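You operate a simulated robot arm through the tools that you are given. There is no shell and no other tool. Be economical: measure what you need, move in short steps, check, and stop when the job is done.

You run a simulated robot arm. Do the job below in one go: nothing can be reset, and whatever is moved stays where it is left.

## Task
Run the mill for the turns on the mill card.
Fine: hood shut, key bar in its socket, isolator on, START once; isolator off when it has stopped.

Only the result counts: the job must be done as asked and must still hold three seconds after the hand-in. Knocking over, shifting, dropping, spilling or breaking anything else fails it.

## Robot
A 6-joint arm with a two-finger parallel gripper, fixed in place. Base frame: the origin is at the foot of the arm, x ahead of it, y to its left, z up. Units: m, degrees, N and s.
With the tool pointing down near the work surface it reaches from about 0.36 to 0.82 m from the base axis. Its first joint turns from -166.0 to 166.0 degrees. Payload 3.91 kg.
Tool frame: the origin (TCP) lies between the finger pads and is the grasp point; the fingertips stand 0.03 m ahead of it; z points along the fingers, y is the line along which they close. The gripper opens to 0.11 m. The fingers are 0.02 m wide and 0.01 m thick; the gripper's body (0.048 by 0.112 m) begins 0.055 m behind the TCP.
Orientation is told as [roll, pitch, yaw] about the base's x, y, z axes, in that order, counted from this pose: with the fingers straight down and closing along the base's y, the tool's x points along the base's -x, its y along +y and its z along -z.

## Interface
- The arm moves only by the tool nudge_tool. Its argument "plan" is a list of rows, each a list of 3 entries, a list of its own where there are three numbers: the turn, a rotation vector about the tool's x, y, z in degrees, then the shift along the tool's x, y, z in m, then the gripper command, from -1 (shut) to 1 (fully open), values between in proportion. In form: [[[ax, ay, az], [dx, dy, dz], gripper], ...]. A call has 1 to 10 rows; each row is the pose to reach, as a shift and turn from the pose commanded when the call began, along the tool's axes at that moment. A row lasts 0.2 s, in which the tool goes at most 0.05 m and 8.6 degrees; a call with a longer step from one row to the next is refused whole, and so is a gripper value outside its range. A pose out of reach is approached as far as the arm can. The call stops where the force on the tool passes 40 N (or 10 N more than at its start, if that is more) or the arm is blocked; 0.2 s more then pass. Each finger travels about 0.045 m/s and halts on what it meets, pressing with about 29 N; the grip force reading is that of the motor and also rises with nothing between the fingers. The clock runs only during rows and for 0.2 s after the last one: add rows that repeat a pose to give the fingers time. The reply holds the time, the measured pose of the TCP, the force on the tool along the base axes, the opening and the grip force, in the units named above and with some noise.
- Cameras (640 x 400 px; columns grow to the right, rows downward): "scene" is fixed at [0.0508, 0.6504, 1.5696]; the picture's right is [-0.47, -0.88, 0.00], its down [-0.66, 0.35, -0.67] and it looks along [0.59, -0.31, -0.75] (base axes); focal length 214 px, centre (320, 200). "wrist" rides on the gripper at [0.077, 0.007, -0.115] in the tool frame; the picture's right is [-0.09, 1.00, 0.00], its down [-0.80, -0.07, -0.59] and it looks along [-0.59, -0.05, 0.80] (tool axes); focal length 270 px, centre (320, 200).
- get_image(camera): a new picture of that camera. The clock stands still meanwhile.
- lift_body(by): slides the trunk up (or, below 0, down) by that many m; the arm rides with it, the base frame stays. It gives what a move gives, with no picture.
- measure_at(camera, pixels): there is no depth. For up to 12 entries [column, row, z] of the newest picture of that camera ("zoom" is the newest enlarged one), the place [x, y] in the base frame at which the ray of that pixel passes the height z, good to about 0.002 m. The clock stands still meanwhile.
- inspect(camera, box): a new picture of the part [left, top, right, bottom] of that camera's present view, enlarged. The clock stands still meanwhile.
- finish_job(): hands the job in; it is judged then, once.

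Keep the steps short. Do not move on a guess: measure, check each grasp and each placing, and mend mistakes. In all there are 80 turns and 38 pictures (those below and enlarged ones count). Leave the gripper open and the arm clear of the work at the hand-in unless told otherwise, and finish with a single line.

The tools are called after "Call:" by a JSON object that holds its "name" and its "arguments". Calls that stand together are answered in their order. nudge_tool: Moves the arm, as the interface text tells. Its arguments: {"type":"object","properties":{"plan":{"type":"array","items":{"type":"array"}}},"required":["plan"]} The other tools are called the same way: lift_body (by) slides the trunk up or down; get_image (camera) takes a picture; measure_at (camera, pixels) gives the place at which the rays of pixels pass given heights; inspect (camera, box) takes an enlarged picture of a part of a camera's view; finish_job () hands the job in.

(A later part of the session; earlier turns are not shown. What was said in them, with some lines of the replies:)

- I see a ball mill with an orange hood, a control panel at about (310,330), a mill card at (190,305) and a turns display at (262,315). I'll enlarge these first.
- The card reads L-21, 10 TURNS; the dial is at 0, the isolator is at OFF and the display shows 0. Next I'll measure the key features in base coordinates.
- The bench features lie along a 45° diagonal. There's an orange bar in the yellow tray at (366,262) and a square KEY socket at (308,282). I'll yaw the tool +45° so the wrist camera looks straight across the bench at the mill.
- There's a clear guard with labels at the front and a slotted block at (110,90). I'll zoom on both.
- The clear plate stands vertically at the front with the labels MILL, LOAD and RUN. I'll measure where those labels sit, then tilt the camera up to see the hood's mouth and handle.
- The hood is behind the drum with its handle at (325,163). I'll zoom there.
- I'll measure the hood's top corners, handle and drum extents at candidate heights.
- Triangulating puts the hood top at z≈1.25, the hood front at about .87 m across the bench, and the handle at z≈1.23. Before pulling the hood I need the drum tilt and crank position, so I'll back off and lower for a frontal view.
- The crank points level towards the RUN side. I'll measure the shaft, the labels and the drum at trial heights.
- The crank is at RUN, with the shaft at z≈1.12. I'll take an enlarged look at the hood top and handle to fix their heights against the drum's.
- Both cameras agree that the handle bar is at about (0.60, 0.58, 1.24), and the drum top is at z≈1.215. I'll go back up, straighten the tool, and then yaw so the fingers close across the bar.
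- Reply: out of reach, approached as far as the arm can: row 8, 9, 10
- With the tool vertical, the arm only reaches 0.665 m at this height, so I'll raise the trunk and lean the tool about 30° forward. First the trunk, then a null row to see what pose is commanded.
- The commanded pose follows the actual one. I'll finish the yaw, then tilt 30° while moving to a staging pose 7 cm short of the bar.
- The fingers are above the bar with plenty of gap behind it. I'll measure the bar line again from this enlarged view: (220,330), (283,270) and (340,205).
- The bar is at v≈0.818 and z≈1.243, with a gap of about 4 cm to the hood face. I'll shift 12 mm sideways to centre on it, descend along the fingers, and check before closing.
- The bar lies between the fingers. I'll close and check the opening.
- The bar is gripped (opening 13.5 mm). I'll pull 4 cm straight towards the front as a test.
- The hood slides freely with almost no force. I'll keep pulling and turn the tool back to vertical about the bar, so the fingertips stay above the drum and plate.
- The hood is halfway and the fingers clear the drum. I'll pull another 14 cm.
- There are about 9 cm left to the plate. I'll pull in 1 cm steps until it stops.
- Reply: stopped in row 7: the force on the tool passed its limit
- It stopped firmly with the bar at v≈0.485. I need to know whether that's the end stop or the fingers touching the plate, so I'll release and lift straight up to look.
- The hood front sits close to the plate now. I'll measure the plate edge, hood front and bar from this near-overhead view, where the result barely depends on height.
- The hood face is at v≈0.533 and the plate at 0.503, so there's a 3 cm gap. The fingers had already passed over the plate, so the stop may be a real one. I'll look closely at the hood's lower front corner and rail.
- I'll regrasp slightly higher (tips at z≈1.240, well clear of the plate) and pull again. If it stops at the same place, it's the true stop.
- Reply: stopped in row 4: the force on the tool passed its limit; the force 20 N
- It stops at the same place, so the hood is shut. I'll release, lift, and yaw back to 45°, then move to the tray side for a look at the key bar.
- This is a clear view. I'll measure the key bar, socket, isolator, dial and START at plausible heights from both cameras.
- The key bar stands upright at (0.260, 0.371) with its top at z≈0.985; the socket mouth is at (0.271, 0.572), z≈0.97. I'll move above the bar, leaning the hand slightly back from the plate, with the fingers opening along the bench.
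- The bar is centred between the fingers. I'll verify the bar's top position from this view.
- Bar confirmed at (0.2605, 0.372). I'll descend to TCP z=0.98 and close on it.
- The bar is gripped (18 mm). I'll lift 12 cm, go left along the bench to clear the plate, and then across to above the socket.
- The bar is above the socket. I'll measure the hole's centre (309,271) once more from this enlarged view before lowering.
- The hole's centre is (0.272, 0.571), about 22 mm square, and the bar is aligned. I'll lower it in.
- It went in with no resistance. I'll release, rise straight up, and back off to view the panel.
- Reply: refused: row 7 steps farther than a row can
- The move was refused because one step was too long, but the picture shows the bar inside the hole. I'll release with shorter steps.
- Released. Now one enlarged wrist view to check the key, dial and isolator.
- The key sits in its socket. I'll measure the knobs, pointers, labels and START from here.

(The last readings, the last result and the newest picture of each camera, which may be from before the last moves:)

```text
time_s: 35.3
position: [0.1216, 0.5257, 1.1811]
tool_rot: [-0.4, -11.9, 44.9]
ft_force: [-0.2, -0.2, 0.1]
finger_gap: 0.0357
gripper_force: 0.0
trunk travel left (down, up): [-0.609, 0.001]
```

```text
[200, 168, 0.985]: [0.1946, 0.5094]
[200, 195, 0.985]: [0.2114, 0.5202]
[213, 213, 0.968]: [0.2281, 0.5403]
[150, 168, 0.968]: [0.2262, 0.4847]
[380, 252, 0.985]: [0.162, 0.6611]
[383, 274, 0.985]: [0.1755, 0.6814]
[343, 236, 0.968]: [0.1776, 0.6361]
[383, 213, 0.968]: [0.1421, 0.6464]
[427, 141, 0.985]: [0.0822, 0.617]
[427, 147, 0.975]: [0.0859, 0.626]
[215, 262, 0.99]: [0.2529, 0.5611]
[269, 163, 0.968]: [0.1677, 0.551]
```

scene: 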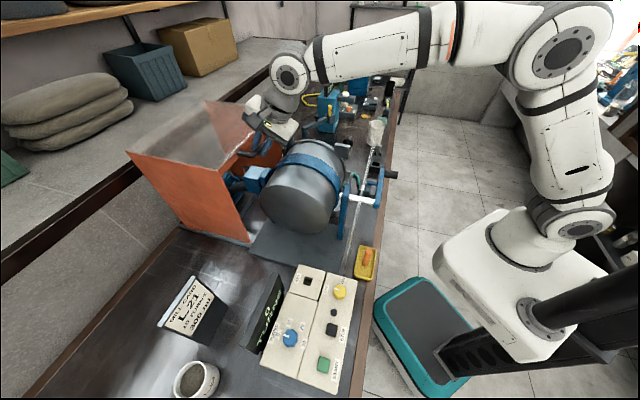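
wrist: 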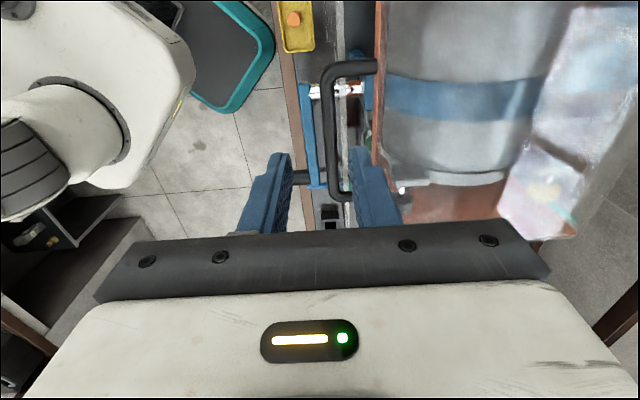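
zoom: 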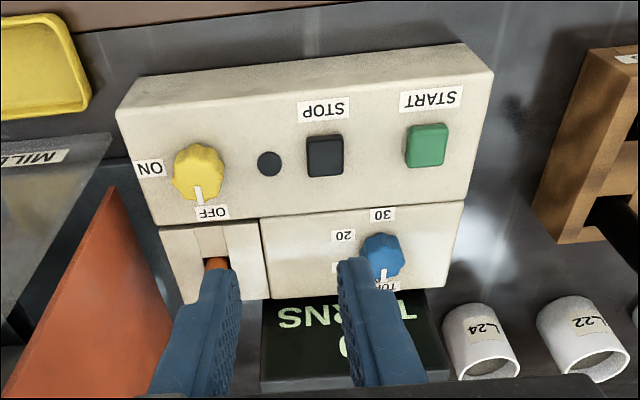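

OFF→ON is 90° clockwise seen from above, and 0→10 on the dial is about 60° clockwise. Before going to the dial I'll check the height of the display board behind it.

Call:
{"name": "measure_at", "arguments": {"camera": "zoom", "pixels": [[261, 380, 0.96], [261, 380, 1.0], [261, 380, 1.04], [265, 305, 0.91], [265, 305, 0.95], [446, 372, 1.0]]}}

Call:
{"name": "measure_at", "arguments": {"camera": "scene", "pixels": [[275, 272, 0.96], [275, 272, 1.0], [275, 272, 1.04], [285, 276, 0.96], [285, 276, 1.0]]}}

```text
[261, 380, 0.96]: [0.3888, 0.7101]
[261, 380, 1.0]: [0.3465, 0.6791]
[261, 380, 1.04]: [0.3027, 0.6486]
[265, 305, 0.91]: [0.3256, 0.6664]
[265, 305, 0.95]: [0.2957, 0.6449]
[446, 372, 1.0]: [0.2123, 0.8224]
```

```text
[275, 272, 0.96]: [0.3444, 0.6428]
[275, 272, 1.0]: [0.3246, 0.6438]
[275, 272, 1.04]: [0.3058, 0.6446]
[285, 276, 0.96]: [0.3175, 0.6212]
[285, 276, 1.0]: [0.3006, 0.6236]
```

The board top is at z≈1.04, so the gripper body will clear it over the dial. I'll straighten the tool and move above the blue dial.

Call:
{"name": "nudge_tool", "arguments": {"plan": [[[0, 4, 0], [-0.025, 0.017, 0.025], 0.2], [[0, 8, 0], [-0.05, 0.034, 0.05], 0.2], [[0, 11.9, 0], [-0.075, 0.051, 0.08], 0.2], [[0, 11.9, 0], [-0.1047, 0.0689, 0.105], 0.2], [[0, 11.9, 0], [-0.1047, 0.0689, 0.1252], 0.2], [[0, 11.9, 0], [-0.1047, 0.0689, 0.1252], 0.2]]}}

Call:
{"name": "get_image", "arguments": {"camera": "wrist"}}

```text
time_s: 36.7
position: [0.1669, 0.6635, 1.0774]
tool_rot: [-0.4, 0.1, 44.8]
ft_force: [-0.6, 0.4, 0.6]
finger_gap: 0.066
gripper_force: 0.1
trunk travel left (down, up): [-0.609, 0.001]
```

```text
3 pictures are left
```

wrist: 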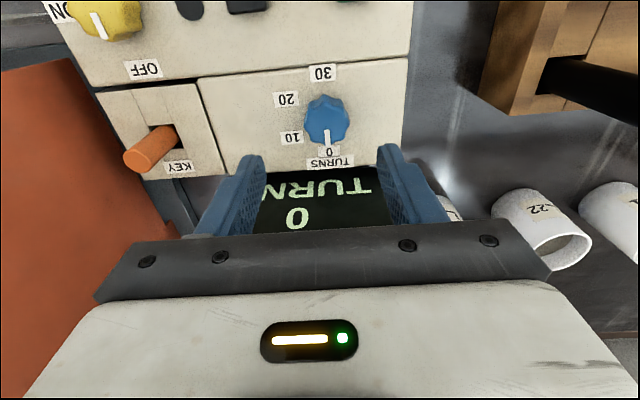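

The dial and labels are clear. I'll measure them precisely: knob (326,115), pointer tip (327,141), labels 0, 10, 20 and 30, plus the key top at (137,160).

Call:
{"name": "measure_at", "arguments": {"camera": "wrist", "pixels": [[326, 118, 0.985], [326, 118, 0.99], [327, 140, 0.985], [329, 153, 0.968], [291, 138, 0.968], [285, 99, 0.968], [322, 73, 0.968], [306, 125, 0.98], [348, 122, 0.98], [137, 160, 1.0], [137, 160, 1.02]]}}

```text
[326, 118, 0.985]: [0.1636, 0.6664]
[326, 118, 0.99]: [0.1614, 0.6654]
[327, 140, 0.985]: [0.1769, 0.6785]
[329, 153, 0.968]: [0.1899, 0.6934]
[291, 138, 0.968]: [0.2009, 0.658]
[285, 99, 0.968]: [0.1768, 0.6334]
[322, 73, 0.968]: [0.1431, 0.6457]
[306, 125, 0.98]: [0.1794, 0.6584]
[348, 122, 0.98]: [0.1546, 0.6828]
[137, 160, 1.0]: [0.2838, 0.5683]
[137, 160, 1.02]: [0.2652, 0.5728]
```

The labels are 60° apart, with the pointer at 0. I'll lower over the dial and grip it.

Call:
{"name": "nudge_tool", "arguments": {"plan": [[[0, 0, 0], [0.001, 0.0045, 0.04], 0.2], [[0, 0, 0], [0.001, 0.0045, 0.065], 0.2], [[0, 0, 0], [0.001, 0.0045, 0.0754], 0.2], [[0, 0, 0], [0.001, 0.0045, 0.0754], -0.2], [[0, 0, 0], [0.001, 0.0045, 0.0754], -0.6], [[0, 0, 0], [0.001, 0.0045, 0.0754], -1], [[0, 0, 0], [0.001, 0.0045, 0.0754], -1]]}}

```text
time_s: 38.3
position: [0.1626, 0.6649, 1.0012]
tool_rot: [-0.3, 0.0, 44.8]
ft_force: [-6.2, 4.7, -1.7]
finger_gap: 0.0335
gripper_force: 45.2
trunk travel left (down, up): [-0.609, 0.001]
```

The dial is gripped (33.5 mm). I'll turn it 60° clockwise.

Call:
{"name": "nudge_tool", "arguments": {"plan": [[[0, 0, 7.5], [0, 0, 0], -1], [[0, 0, 15], [0, 0, 0], -1], [[0, 0, 22.5], [0, 0, 0], -1], [[0, 0, 30], [0, 0, 0], -1], [[0, 0, 37.5], [0, 0, 0], -1], [[0, 0, 45], [0, 0, 0], -1], [[0, 0, 52.5], [0, 0, 0], -1], [[0, 0, 60], [0, 0, 0], -1], [[0, 0, 60], [0, 0, 0], -1]]}}

```text
time_s: 40.3
position: [0.1603, 0.6672, 1.0015]
tool_rot: [0.0, -0.3, -15.1]
ft_force: [-10.9, 27.9, 9.8]
finger_gap: 0.0334
gripper_force: 45.2
trunk travel left (down, up): [-0.609, 0.001]
```

I'll release the dial, rise, and go back to a pose that shows the whole panel.

Call:
{"name": "nudge_tool", "arguments": {"plan": [[[0, 0, 0], [0, 0, 0], -0.2], [[0, 0, 0], [0, 0, 0], 0.2], [[0, 0, 0], [0, 0, 0], 0.2], [[0, 0, -8], [0, 0, -0.03], 0.2], [[0, 0, -16], [0, 0, -0.07], 0.2], [[0, 0, -24], [-0.003, -0.02, -0.11], 0.2], [[0, 0, -32], [-0.006, -0.05, -0.14], 0.2], [[0, 0, -40], [-0.01, -0.08, -0.16], 0.2], [[0, 0, -48], [-0.015, -0.11, -0.17], 0.2], [[0, 0, -56], [-0.0153, -0.1305, -0.17], 0.2]]}}

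Call:
{"name": "get_image", "arguments": {"camera": "wrist"}}

```text
time_s: 42.5
position: [0.1425, 0.5352, 1.1713]
tool_rot: [-0.4, 0.1, 40.9]
ft_force: [-0.1, -0.3, 0.6]
finger_gap: 0.0659
gripper_force: 0.0
trunk travel left (down, up): [-0.609, 0.001]
```

```text
2 pictures are left
```

wrist: 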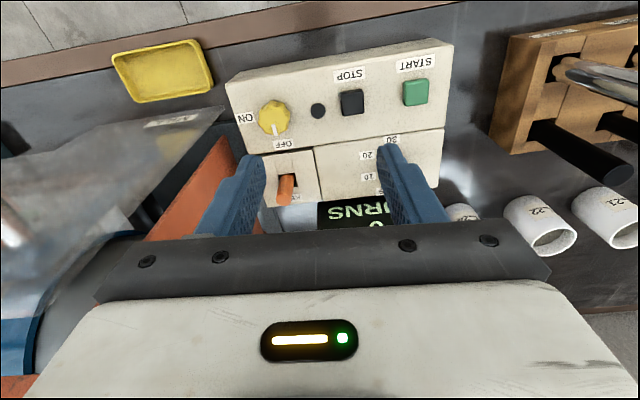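

The finger hides the dial here, so I'll check it later from the scene camera. I'll measure the isolator (275,114), its pointer and START from this picture.

Call:
{"name": "measure_at", "arguments": {"camera": "wrist", "pixels": [[275, 115, 0.985], [275, 115, 0.99], [276, 131, 0.985], [285, 145, 0.968], [245, 117, 0.968], [416, 91, 0.985], [416, 91, 0.98], [260, 118, 0.98], [290, 115, 0.98], [286, 179, 1.01]]}}

```text
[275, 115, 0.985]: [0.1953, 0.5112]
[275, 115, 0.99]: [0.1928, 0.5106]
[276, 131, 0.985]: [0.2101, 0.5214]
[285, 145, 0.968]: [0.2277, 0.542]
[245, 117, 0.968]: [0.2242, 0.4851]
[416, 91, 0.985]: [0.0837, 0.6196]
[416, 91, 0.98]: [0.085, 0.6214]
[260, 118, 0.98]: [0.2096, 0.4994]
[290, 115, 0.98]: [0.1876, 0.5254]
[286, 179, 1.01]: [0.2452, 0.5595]
```

The isolator's centre is (0.1965, 0.511). I'll move over it, lower and grip.

Call:
{"name": "nudge_tool", "arguments": {"plan": [[[0, 0, -4.1], [-0.0125, -0.027, 0.02], 0.2], [[0, 0, -4.1], [-0.025, -0.0537, 0.05], 0.2], [[0, 0, -4.1], [-0.025, -0.0537, 0.09], 0.2], [[0, 0, -4.1], [-0.025, -0.0537, 0.13], 0.2], [[0, 0, -4.1], [-0.025, -0.0537, 0.155], 0.2], [[0, 0, -4.1], [-0.025, -0.0537, 0.1693], 0.2], [[0, 0, -4.1], [-0.025, -0.0537, 0.1693], -0.2], [[0, 0, -4.1], [-0.025, -0.0537, 0.1693], -0.6], [[0, 0, -4.1], [-0.025, -0.0537, 0.1693], -1], [[0, 0, -4.1], [-0.025, -0.0537, 0.1693], -1]]}}

```text
time_s: 44.7
position: [0.1986, 0.5102, 1.0025]
tool_rot: [-0.3, 0.1, 44.8]
ft_force: [3.7, -5.4, -1.8]
finger_gap: 0.034
gripper_force: 44.5
trunk travel left (down, up): [-0.609, 0.001]
```

The isolator is gripped (34 mm). I'll turn it 90° clockwise towards ON.

Call:
{"name": "nudge_tool", "arguments": {"plan": [[[0, 0, 8.5], [0, 0, 0], -1], [[0, 0, 17], [0, 0, 0], -1], [[0, 0, 25.5], [0, 0, 0], -1], [[0, 0, 34], [0, 0, 0], -1], [[0, 0, 42.5], [0, 0, 0], -1], [[0, 0, 51], [0, 0, 0], -1], [[0, 0, 59.5], [0, 0, 0], -1], [[0, 0, 68], [0, 0, 0], -1], [[0, 0, 76.5], [0, 0, 0], -1], [[0, 0, 85], [0, 0, 0], -1]]}}

```text
time_s: 46.9
position: [0.1981, 0.5117, 1.0034]
tool_rot: [0.0, -0.1, -40.4]
ft_force: [14.4, 7.6, 10.2]
finger_gap: 0.0338
gripper_force: 45.2
trunk travel left (down, up): [-0.609, 0.001]
```

I'll add the last 5°, release and rise.

Call:
{"name": "nudge_tool", "arguments": {"plan": [[[0, 0, 5], [0, 0, 0], -1], [[0, 0, 5], [0, 0, 0], -0.2], [[0, 0, 5], [0, 0, 0], 0.2], [[0, 0, 5], [0, 0, 0], 0.2], [[0, 0, 5], [0, 0, -0.04], 0.2], [[0, 0, 5], [0, 0, -0.08], 0.2], [[0, 0, 5], [0, -0.03, -0.115], 0.2], [[0, 0, 5], [0, -0.06, -0.15], 0.2], [[0, 0, 5], [-0.03, -0.09, -0.16], 0.2], [[0, 0, 5], [-0.06, -0.12, -0.17], 0.2]]}}

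Call:
{"name": "inspect", "arguments": {"camera": "scene", "box": [240, 255, 400, 395]}}

```text
time_s: 49.1
position: [0.1659, 0.3782, 1.1724]
tool_rot: [0.0, -0.3, -45.1]
ft_force: [-0.8, -1.4, 0.3]
finger_gap: 0.0662
gripper_force: 0.0
trunk travel left (down, up): [-0.609, 0.001]
```

```text
2.86 times, centred on (320, 325) of scene
```

zoom: 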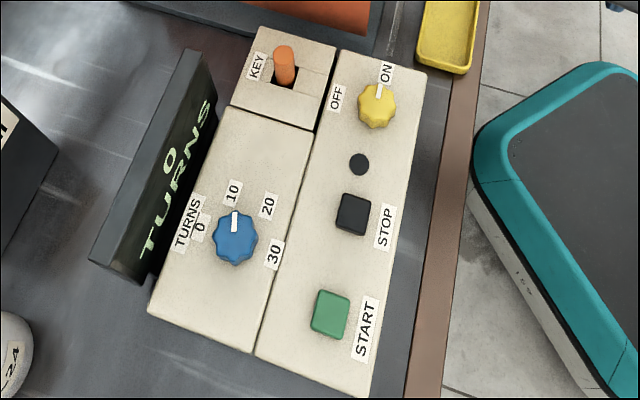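

The dial is at 10, the isolator is ON and the key is in. I'll measure how high the key stands, and START.

Call:
{"name": "measure_at", "arguments": {"camera": "zoom", "pixels": [[283, 51, 1.01], [283, 51, 1.0], [283, 51, 0.99], [330, 312, 0.985], [330, 312, 0.98], [290, 84, 0.968]]}}

```text
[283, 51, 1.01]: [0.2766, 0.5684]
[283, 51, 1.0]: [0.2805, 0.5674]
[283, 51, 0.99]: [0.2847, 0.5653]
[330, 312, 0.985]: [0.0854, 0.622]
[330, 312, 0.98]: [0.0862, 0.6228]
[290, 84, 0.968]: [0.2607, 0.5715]
```

The key top is at z≈1.01, so it's about 4 cm deep. To be sure it's seated I'll close the fingers and press it lightly from above.

Call:
{"name": "nudge_tool", "arguments": {"plan": [[[0, 0, 0], [0.04, 0, 0], -0.4], [[0, 0, 0], [0.061, 0.03, 0], -1], [[0, 0, 0], [0.061, 0.075, 0], -1], [[0, 0, 0], [0.061, 0.12, 0], -1], [[0, 0, 0], [0.061, 0.165, 0.02], -1], [[0, 0, 0], [0.061, 0.211, 0.04], -1], [[0, 0, 0], [0.061, 0.211, 0.08], -1], [[0, 0, 0], [0.061, 0.211, 0.108], -1], [[0, 0, 0], [0.061, 0.211, 0.108], -1]]}}

Call:
{"name": "nudge_tool", "arguments": {"plan": [[[0, 0, 0], [0, 0, 0.005], -1], [[0, 0, 0], [0, 0, 0.01], -1], [[0, 0, 0], [0, 0, 0.015], -1], [[0, 0, 0], [0, 0, 0.02], -1], [[0, 0, 0], [0, 0, 0.024], -1], [[0, 0, 0], [0, 0, 0.028], -1]]}}

```text
refused: row 6 steps farther than a row can; nothing moved
```

```text
time_s: 50.5
position: [0.166, 0.381, 1.1465]
tool_rot: [-0.1, -0.5, -45.1]
ft_force: [-0.1, 0.2, 0.0]
finger_gap: 0.0001
gripper_force: 28.6
trunk travel left (down, up): [-0.609, 0.001]
```

The first move was refused (step too long), so only the 2.6 cm descent ran, in free air. I'll redo the approach with shorter steps.

Call:
{"name": "nudge_tool", "arguments": {"plan": [[[0, 0, 0], [0.04, 0, 0], -1], [[0, 0, 0], [0.061, 0.03, 0], -1], [[0, 0, 0], [0.061, 0.07, 0], -1], [[0, 0, 0], [0.061, 0.11, 0], -1], [[0, 0, 0], [0.061, 0.15, 0], -1], [[0, 0, 0], [0.061, 0.18, 0], -1], [[0, 0, 0], [0.061, 0.209, 0.01], -1], [[0, 0, 0], [0.061, 0.209, 0.045], -1], [[0, 0, 0], [0.061, 0.209, 0.08], -1], [[0, 0, 0], [0.061, 0.209, 0.08], -1]]}}

```text
time_s: 52.7
position: [0.2703, 0.5729, 1.0645]
tool_rot: [-0.1, -0.4, -45.1]
ft_force: [0.1, 0.0, -0.7]
finger_gap: 0.0003
gripper_force: 29.3
trunk travel left (down, up): [-0.609, 0.001]
```

I'm above the key with the tips at z≈1.034. I'll press down in 4 mm steps; the motion stops at 40 N.

Call:
{"name": "nudge_tool", "arguments": {"plan": [[[0, 0, 0], [0, 0, 0.008], -1], [[0, 0, 0], [0, 0, 0.012], -1], [[0, 0, 0], [0, 0, 0.016], -1], [[0, 0, 0], [0, 0, 0.02], -1], [[0, 0, 0], [0, 0, 0.024], -1], [[0, 0, 0], [0, 0, 0.026], -1]]}}

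```text
time_s: 54.1
position: [0.2702, 0.5713, 1.0451]
tool_rot: [0.5, -0.1, -45.1]
ft_force: [-0.6, 0.7, 37.6]
finger_gap: 0.0002
gripper_force: 29.6
trunk travel left (down, up): [-0.609, 0.001]
```

The key is firmly seated (38 N with no movement). Now I'll rise and move above START at (0.086, 0.622).

Call:
{"name": "nudge_tool", "arguments": {"plan": [[[0, 0, 0], [0, 0, -0.03], -1], [[0, 0, 0], [0, 0, -0.06], -1], [[0, 0, 0], [0.04, -0.02, -0.06], -1], [[0, 0, 0], [0.08, -0.04, -0.06], -1], [[0, 0, 0], [0.12, -0.06, -0.06], -1], [[0, 0, 0], [0.145, -0.08, -0.06], -1], [[0, 0, 0], [0.1665, -0.0945, -0.06], -1], [[0, 0, 0], [0.1665, -0.0945, -0.03], -1], [[0, 0, 0], [0.1665, -0.0945, 0], -1], [[0, 0, 0], [0.1665, -0.0945, 0.015], -1]]}}

```text
time_s: 56.3
position: [0.0869, 0.6225, 1.0216]
tool_rot: [-0.1, -0.4, -45.0]
ft_force: [-0.7, 0.7, 0.1]
finger_gap: 0.0001
gripper_force: 29.2
trunk travel left (down, up): [-0.609, 0.001]
```

The tips are about 1 cm above START, and centred. I'll press once and come up in the same call.

Call:
{"name": "nudge_tool", "arguments": {"plan": [[[0, 0, 0], [0, 0, 0.008], -1], [[0, 0, 0], [0, 0, 0.012], -1], [[0, 0, 0], [0, 0, 0.016], -1], [[0, 0, 0], [0, 0, 0.019], -1], [[0, 0, 0], [0, 0, -0.02], -1], [[0, 0, 0], [0, 0, -0.06], -1]]}}

```text
time_s: 57.7
position: [0.0848, 0.6214, 1.0828]
tool_rot: [-0.2, -0.4, -45.1]
ft_force: [-0.7, -0.1, -0.1]
finger_gap: 0.0
gripper_force: 29.1
trunk travel left (down, up): [-0.609, 0.001]
```

The press completed without a stall. One picture is left, so I'll park clear and let the mill run for a good while before using it.

Call:
{"name": "nudge_tool", "arguments": {"plan": [[[0, 0, 0], [0, 0, -0.04], -0.5], [[0, 0, 0], [-0.035, -0.02, -0.06], 0], [[0, 0, 0], [-0.07, -0.04, -0.08], 0.2], [[0, 0, 0], [-0.11, -0.06, -0.09], 0.2], [[0, 0, 0], [-0.15, -0.08, -0.09], 0.2], [[0, 0, 0], [-0.19, -0.1, -0.09], 0.2], [[0, 0, 0], [-0.229, -0.115, -0.09], 0.2], [[0, 0, 0], [-0.229, -0.115, -0.09], 0.2]]}}

Call:
{"name": "nudge_tool", "arguments": {"plan": [[[0, 0, 0], [0, 0, 0], 0.2], [[0, 0, 0], [0, 0, 0], 0.2], [[0, 0, 0], [0, 0, 0], 0.2], [[0, 0, 0], [0, 0, 0], 0.2], [[0, 0, 0], [0, 0, 0], 0.2], [[0, 0, 0], [0, 0, 0], 0.2], [[0, 0, 0], [0, 0, 0], 0.2], [[0, 0, 0], [0, 0, 0], 0.2], [[0, 0, 0], [0, 0, 0], 0.2], [[0, 0, 0], [0, 0, 0], 0.2]]}}

Call:
{"name": "nudge_tool", "arguments": {"plan": [[[0, 0, 0], [0, 0, 0], 0.2], [[0, 0, 0], [0, 0, 0], 0.2], [[0, 0, 0], [0, 0, 0], 0.2], [[0, 0, 0], [0, 0, 0], 0.2], [[0, 0, 0], [0, 0, 0], 0.2], [[0, 0, 0], [0, 0, 0], 0.2], [[0, 0, 0], [0, 0, 0], 0.2], [[0, 0, 0], [0, 0, 0], 0.2], [[0, 0, 0], [0, 0, 0], 0.2], [[0, 0, 0], [0, 0, 0], 0.2]]}}

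Call:
{"name": "nudge_tool", "arguments": {"plan": [[[0, 0, 0], [0, 0, 0], 0.2], [[0, 0, 0], [0, 0, 0], 0.2], [[0, 0, 0], [0, 0, 0], 0.2], [[0, 0, 0], [0, 0, 0], 0.2], [[0, 0, 0], [0, 0, 0], 0.2], [[0, 0, 0], [0, 0, 0], 0.2], [[0, 0, 0], [0, 0, 0], 0.2], [[0, 0, 0], [0, 0, 0], 0.2], [[0, 0, 0], [0, 0, 0], 0.2], [[0, 0, 0], [0, 0, 0], 0.2]]}}

Call:
{"name": "nudge_tool", "arguments": {"plan": [[[0, 0, 0], [0, 0, 0], 0.2], [[0, 0, 0], [0, 0, 0], 0.2], [[0, 0, 0], [0, 0, 0], 0.2], [[0, 0, 0], [0, 0, 0], 0.2], [[0, 0, 0], [0, 0, 0], 0.2], [[0, 0, 0], [0, 0, 0], 0.2], [[0, 0, 0], [0, 0, 0], 0.2], [[0, 0, 0], [0, 0, 0], 0.2], [[0, 0, 0], [0, 0, 0], 0.2], [[0, 0, 0], [0, 0, 0], 0.2]]}}

Call:
{"name": "nudge_tool", "arguments": {"plan": [[[0, 0, 0], [0, 0, 0], 0.2], [[0, 0, 0], [0, 0, 0], 0.2], [[0, 0, 0], [0, 0, 0], 0.2], [[0, 0, 0], [0, 0, 0], 0.2], [[0, 0, 0], [0, 0, 0], 0.2], [[0, 0, 0], [0, 0, 0], 0.2], [[0, 0, 0], [0, 0, 0], 0.2], [[0, 0, 0], [0, 0, 0], 0.2], [[0, 0, 0], [0, 0, 0], 0.2], [[0, 0, 0], [0, 0, 0], 0.2]]}}

Call:
{"name": "nudge_tool", "arguments": {"plan": [[[0, 0, 0], [0, 0, 0], 0.2], [[0, 0, 0], [0, 0, 0], 0.2], [[0, 0, 0], [0, 0, 0], 0.2], [[0, 0, 0], [0, 0, 0], 0.2], [[0, 0, 0], [0, 0, 0], 0.2], [[0, 0, 0], [0, 0, 0], 0.2], [[0, 0, 0], [0, 0, 0], 0.2], [[0, 0, 0], [0, 0, 0], 0.2], [[0, 0, 0], [0, 0, 0], 0.2], [[0, 0, 0], [0, 0, 0], 0.2]]}}

Call:
{"name": "nudge_tool", "arguments": {"plan": [[[0, 0, 0], [0, 0, 0], 0.2], [[0, 0, 0], [0, 0, 0], 0.2], [[0, 0, 0], [0, 0, 0], 0.2], [[0, 0, 0], [0, 0, 0], 0.2], [[0, 0, 0], [0, 0, 0], 0.2], [[0, 0, 0], [0, 0, 0], 0.2], [[0, 0, 0], [0, 0, 0], 0.2], [[0, 0, 0], [0, 0, 0], 0.2], [[0, 0, 0], [0, 0, 0], 0.2], [[0, 0, 0], [0, 0, 0], 0.2]]}}

```text
time_s: 59.5
position: [0.1659, 0.3795, 1.1742]
tool_rot: [-0.1, -0.3, -45.2]
ft_force: [-0.1, 0.5, -0.3]
finger_gap: 0.066
gripper_force: 0.1
trunk travel left (down, up): [-0.609, 0.001]
```

```text
time_s: 61.7
position: [0.1649, 0.3808, 1.1742]
tool_rot: [-0.2, -0.4, -45.1]
ft_force: [0.1, -0.5, -1.1]
finger_gap: 0.066
gripper_force: 0.0
trunk travel left (down, up): [-0.609, 0.001]
```

```text
time_s: 63.9
position: [0.1643, 0.3809, 1.1736]
tool_rot: [-0.1, -0.4, -45.1]
ft_force: [-0.7, 0.1, -0.9]
finger_gap: 0.066
gripper_force: 0.0
trunk travel left (down, up): [-0.609, 0.001]
```

```text
time_s: 66.1
position: [0.1652, 0.3808, 1.1738]
tool_rot: [-0.1, -0.5, -45.1]
ft_force: [-0.3, -0.3, -0.4]
finger_gap: 0.066
gripper_force: 0.1
trunk travel left (down, up): [-0.609, 0.001]
```

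```text
time_s: 68.3
position: [0.1649, 0.3816, 1.1744]
tool_rot: [-0.1, -0.4, -45.1]
ft_force: [0.2, 0.6, 0.1]
finger_gap: 0.066
gripper_force: 0.1
trunk travel left (down, up): [-0.609, 0.001]
```

```text
time_s: 70.5
position: [0.1652, 0.381, 1.1741]
tool_rot: [-0.1, -0.4, -45.1]
ft_force: [0.5, 0.5, 0.0]
finger_gap: 0.0661
gripper_force: 0.1
trunk travel left (down, up): [-0.609, 0.001]
```

```text
time_s: 72.7
position: [0.1655, 0.3806, 1.1737]
tool_rot: [-0.1, -0.4, -45.1]
ft_force: [0.6, 0.4, -0.3]
finger_gap: 0.0658
gripper_force: 0.0
trunk travel left (down, up): [-0.609, 0.001]
```

```text
time_s: 74.9
position: [0.1659, 0.3813, 1.1744]
tool_rot: [-0.1, -0.4, -45.1]
ft_force: [0.6, 0.1, 0.1]
finger_gap: 0.066
gripper_force: 0.1
trunk travel left (down, up): [-0.609, 0.001]
```

No contact was felt, but I'll move further left, away from the crank's swing, and wait longer.

Call:
{"name": "nudge_tool", "arguments": {"plan": [[[0, 0, 0], [0.03, -0.01, -0.02], 0.2], [[0, 0, 0], [0.06, -0.02, -0.03], 0.2], [[0, 0, 0], [0.09, -0.03, -0.03], 0.2], [[0, 0, 0], [0.11, -0.03, -0.03], 0.2], [[0, 0, 0], [0.11, -0.03, -0.03], 0.2], [[0, 0, 0], [0.11, -0.03, -0.03], 0.2], [[0, 0, 0], [0.11, -0.03, -0.03], 0.2], [[0, 0, 0], [0.11, -0.03, -0.03], 0.2], [[0, 0, 0], [0.11, -0.03, -0.03], 0.2], [[0, 0, 0], [0.11, -0.03, -0.03], 0.2]]}}

Call:
{"name": "nudge_tool", "arguments": {"plan": [[[0, 0, 0], [0, 0, 0], 0.2], [[0, 0, 0], [0, 0, 0], 0.2], [[0, 0, 0], [0, 0, 0], 0.2], [[0, 0, 0], [0, 0, 0], 0.2], [[0, 0, 0], [0, 0, 0], 0.2], [[0, 0, 0], [0, 0, 0], 0.2], [[0, 0, 0], [0, 0, 0], 0.2], [[0, 0, 0], [0, 0, 0], 0.2], [[0, 0, 0], [0, 0, 0], 0.2], [[0, 0, 0], [0, 0, 0], 0.2]]}}

Call:
{"name": "nudge_tool", "arguments": {"plan": [[[0, 0, 0], [0, 0, 0], 0.2], [[0, 0, 0], [0, 0, 0], 0.2], [[0, 0, 0], [0, 0, 0], 0.2], [[0, 0, 0], [0, 0, 0], 0.2], [[0, 0, 0], [0, 0, 0], 0.2], [[0, 0, 0], [0, 0, 0], 0.2], [[0, 0, 0], [0, 0, 0], 0.2], [[0, 0, 0], [0, 0, 0], 0.2], [[0, 0, 0], [0, 0, 0], 0.2], [[0, 0, 0], [0, 0, 0], 0.2]]}}

Call:
{"name": "nudge_tool", "arguments": {"plan": [[[0, 0, 0], [0, 0, 0], 0.2], [[0, 0, 0], [0, 0, 0], 0.2], [[0, 0, 0], [0, 0, 0], 0.2], [[0, 0, 0], [0, 0, 0], 0.2], [[0, 0, 0], [0, 0, 0], 0.2], [[0, 0, 0], [0, 0, 0], 0.2], [[0, 0, 0], [0, 0, 0], 0.2], [[0, 0, 0], [0, 0, 0], 0.2], [[0, 0, 0], [0, 0, 0], 0.2], [[0, 0, 0], [0, 0, 0], 0.2]]}}

Call:
{"name": "nudge_tool", "arguments": {"plan": [[[0, 0, 0], [0, 0, 0], 0.2], [[0, 0, 0], [0, 0, 0], 0.2], [[0, 0, 0], [0, 0, 0], 0.2], [[0, 0, 0], [0, 0, 0], 0.2], [[0, 0, 0], [0, 0, 0], 0.2], [[0, 0, 0], [0, 0, 0], 0.2], [[0, 0, 0], [0, 0, 0], 0.2], [[0, 0, 0], [0, 0, 0], 0.2], [[0, 0, 0], [0, 0, 0], 0.2], [[0, 0, 0], [0, 0, 0], 0.2]]}}

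Call:
{"name": "nudge_tool", "arguments": {"plan": [[[0, 0, 0], [0, 0, 0], 0.2], [[0, 0, 0], [0, 0, 0], 0.2], [[0, 0, 0], [0, 0, 0], 0.2], [[0, 0, 0], [0, 0, 0], 0.2], [[0, 0, 0], [0, 0, 0], 0.2], [[0, 0, 0], [0, 0, 0], 0.2], [[0, 0, 0], [0, 0, 0], 0.2], [[0, 0, 0], [0, 0, 0], 0.2], [[0, 0, 0], [0, 0, 0], 0.2], [[0, 0, 0], [0, 0, 0], 0.2]]}}

Call:
{"name": "nudge_tool", "arguments": {"plan": [[[0, 0, 0], [0, 0, 0], 0.2], [[0, 0, 0], [0, 0, 0], 0.2], [[0, 0, 0], [0, 0, 0], 0.2], [[0, 0, 0], [0, 0, 0], 0.2], [[0, 0, 0], [0, 0, 0], 0.2], [[0, 0, 0], [0, 0, 0], 0.2], [[0, 0, 0], [0, 0, 0], 0.2], [[0, 0, 0], [0, 0, 0], 0.2], [[0, 0, 0], [0, 0, 0], 0.2], [[0, 0, 0], [0, 0, 0], 0.2]]}}

Call:
{"name": "nudge_tool", "arguments": {"plan": [[[0, 0, 0], [0, 0, 0], 0.2], [[0, 0, 0], [0, 0, 0], 0.2], [[0, 0, 0], [0, 0, 0], 0.2], [[0, 0, 0], [0, 0, 0], 0.2], [[0, 0, 0], [0, 0, 0], 0.2], [[0, 0, 0], [0, 0, 0], 0.2], [[0, 0, 0], [0, 0, 0], 0.2], [[0, 0, 0], [0, 0, 0], 0.2], [[0, 0, 0], [0, 0, 0], 0.2], [[0, 0, 0], [0, 0, 0], 0.2]]}}

```text
time_s: 77.1
position: [0.0663, 0.4356, 1.2037]
tool_rot: [-0.1, -0.4, -45.1]
ft_force: [-0.3, -0.7, 0.1]
finger_gap: 0.0659
gripper_force: 0.0
trunk travel left (down, up): [-0.609, 0.001]
```

```text
time_s: 79.3
position: [0.0653, 0.436, 1.2046]
tool_rot: [-0.1, -0.6, -45.1]
ft_force: [0.4, -0.6, -0.5]
finger_gap: 0.0662
gripper_force: 0.0
trunk travel left (down, up): [-0.609, 0.001]
```

```text
time_s: 81.5
position: [0.0662, 0.4356, 1.2045]
tool_rot: [-0.2, -0.4, -45.1]
ft_force: [0.9, 0.5, 0.2]
finger_gap: 0.066
gripper_force: 0.0
trunk travel left (down, up): [-0.609, 0.001]
```

```text
time_s: 83.7
position: [0.0661, 0.4368, 1.2046]
tool_rot: [-0.2, -0.4, -45.1]
ft_force: [0.2, -0.1, -0.7]
finger_gap: 0.0662
gripper_force: 0.1
trunk travel left (down, up): [-0.609, 0.001]
```

```text
time_s: 85.9
position: [0.0657, 0.4358, 1.2041]
tool_rot: [-0.1, -0.4, -45.0]
ft_force: [0.3, -0.2, -0.8]
finger_gap: 0.0658
gripper_force: 0.0
trunk travel left (down, up): [-0.609, 0.001]
```

```text
time_s: 88.1
position: [0.0664, 0.4369, 1.2046]
tool_rot: [-0.1, -0.4, -45.1]
ft_force: [0.0, 0.0, -0.3]
finger_gap: 0.0658
gripper_force: 0.1
trunk travel left (down, up): [-0.609, 0.001]
```

```text
time_s: 90.3
position: [0.0658, 0.436, 1.2045]
tool_rot: [-0.1, -0.5, -45.0]
ft_force: [-0.1, 0.4, 1.1]
finger_gap: 0.066
gripper_force: 0.0
trunk travel left (down, up): [-0.609, 0.001]
```

```text
time_s: 92.5
position: [0.0669, 0.4365, 1.2044]
tool_rot: [-0.1, -0.4, -45.1]
ft_force: [0.0, 1.7, -1.0]
finger_gap: 0.0657
gripper_force: 0.1
trunk travel left (down, up): [-0.609, 0.001]
```

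35 s have passed since START. I'll use the last picture on the panel: display, lamp and knobs.

Call:
{"name": "inspect", "arguments": {"camera": "scene", "box": [240, 250, 380, 390]}}

```text
2.86 times, centred on (310, 320) of scene
```

zoom: 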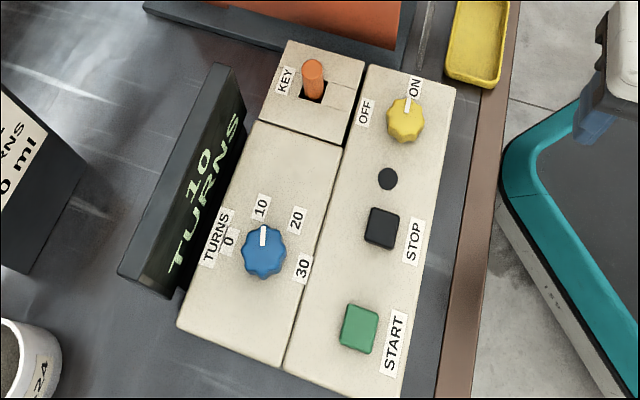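

The display reads 10 TURNS and the lamp is dark, so the mill has stopped. I'll go back to the isolator, gripping it just as I left it.

Call:
{"name": "nudge_tool", "arguments": {"plan": [[[0, 0, 0], [-0.014, 0.045, 0], 0.2], [[0, 0, 0], [-0.028, 0.09, 0], 0.2], [[0, 0, 0], [-0.0402, 0.13, 0.01], 0.2], [[0, 0, 0], [-0.0402, 0.146, 0.05], 0.2], [[0, 0, 0], [-0.0402, 0.146, 0.095], 0.2], [[0, 0, 0], [-0.0402, 0.146, 0.14], 0.2], [[0, 0, 0], [-0.0402, 0.146, 0.175], 0.2], [[0, 0, 0], [-0.0402, 0.146, 0.19], 0.2], [[0, 0, 0], [-0.0402, 0.146, 0.2015], 0.2], [[0, 0, 0], [-0.0402, 0.146, 0.2015], 0.2]]}}

```text
time_s: 94.7
position: [0.1996, 0.5096, 1.0025]
tool_rot: [-0.1, -0.4, -45.2]
ft_force: [0.1, 0.2, 0.0]
finger_gap: 0.0662
gripper_force: 0.0
trunk travel left (down, up): [-0.609, 0.001]
```

I'm in position around the isolator with no contact. I'll close on it.

Call:
{"name": "nudge_tool", "arguments": {"plan": [[[0, 0, 0], [0.0022, 0, 0], 0], [[0, 0, 0], [0.0022, 0, 0], -0.4], [[0, 0, 0], [0.0022, 0, 0], -1], [[0, 0, 0], [0.0022, 0, 0], -1], [[0, 0, 0], [0.0022, 0, 0], -1]]}}

```text
time_s: 95.9
position: [0.1972, 0.5128, 1.0024]
tool_rot: [0.0, -0.2, -45.0]
ft_force: [2.1, 0.8, -0.5]
finger_gap: 0.0338
gripper_force: 44.6
trunk travel left (down, up): [-0.609, 0.001]
```

Gripped as before (33.8 mm). I'll turn it 85° counter-clockwise, and the rest after that.

Call:
{"name": "nudge_tool", "arguments": {"plan": [[[0, 0, -8.5], [0, 0, 0], -1], [[0, 0, -17], [0, 0, 0], -1], [[0, 0, -25.5], [0, 0, 0], -1], [[0, 0, -34], [0, 0, 0], -1], [[0, 0, -42.5], [0, 0, 0], -1], [[0, 0, -51], [0, 0, 0], -1], [[0, 0, -59.5], [0, 0, 0], -1], [[0, 0, -68], [0, 0, 0], -1], [[0, 0, -76.5], [0, 0, 0], -1], [[0, 0, -85], [0, 0, 0], -1]]}}

```text
time_s: 98.1
position: [0.1974, 0.5091, 1.0029]
tool_rot: [-0.4, 0.0, 40.0]
ft_force: [-2.8, -14.9, -4.4]
finger_gap: 0.0337
gripper_force: 45.1
trunk travel left (down, up): [-0.609, 0.001]
```

I'll turn the last 5.5°, release, rise and back off.

Call:
{"name": "nudge_tool", "arguments": {"plan": [[[0, 0, -5.5], [0, 0, 0], -1], [[0, 0, -5.5], [0, 0, 0], -1], [[0, 0, -5.5], [0, 0, 0], -0.2], [[0, 0, -5.5], [0, 0, 0], 0.3], [[0, 0, -5.5], [0, 0, 0], 0.3], [[0, 0, -5.5], [0, 0, -0.04], 0.3], [[0, 0, -5.5], [0, 0, -0.08], 0.5], [[0, 0, -5.5], [0.03, 0, -0.115], 0.7], [[0, 0, -5.5], [0.06, 0.02, -0.15], 1], [[0, 0, -5.5], [0.09, 0.04, -0.18], 1]]}}

```text
refused: row 9 steps farther than a row can; nothing moved
```

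One step was slightly too long, so I'll resend with shorter ones.

Call:
{"name": "nudge_tool", "arguments": {"plan": [[[0, 0, -5.5], [0, 0, 0], -1], [[0, 0, -5.5], [0, 0, 0], -1], [[0, 0, -5.5], [0, 0, 0], -0.2], [[0, 0, -5.5], [0, 0, 0], 0.3], [[0, 0, -5.5], [0, 0, 0], 0.3], [[0, 0, -5.5], [0, 0, -0.04], 0.3], [[0, 0, -5.5], [0, 0, -0.08], 0.5], [[0, 0, -5.5], [0.02, 0, -0.115], 0.7], [[0, 0, -5.5], [0.05, 0.01, -0.145], 1], [[0, 0, -5.5], [0.08, 0.02, -0.17], 1]]}}

```text
time_s: 100.3
position: [0.1224, 0.4754, 1.1736]
tool_rot: [-0.4, 0.1, 45.4]
ft_force: [0.0, -0.1, -0.1]
finger_gap: 0.1097
gripper_force: 0.0
trunk travel left (down, up): [-0.609, 0.001]
```

The gripper is open and clear of the bench. No pictures are left, but the isolator followed the hand through the full return turn with the opening unchanged. Handing in.

Call:
{"name": "finish_job", "arguments": {}}

```text
The job is handed in.
```

The mill ran the card's 10 turns and stopped, with the hood shut and the key bar in its socket; the isolator was then turned back to OFF, checked by grip and turn angle only as no pictures were left.
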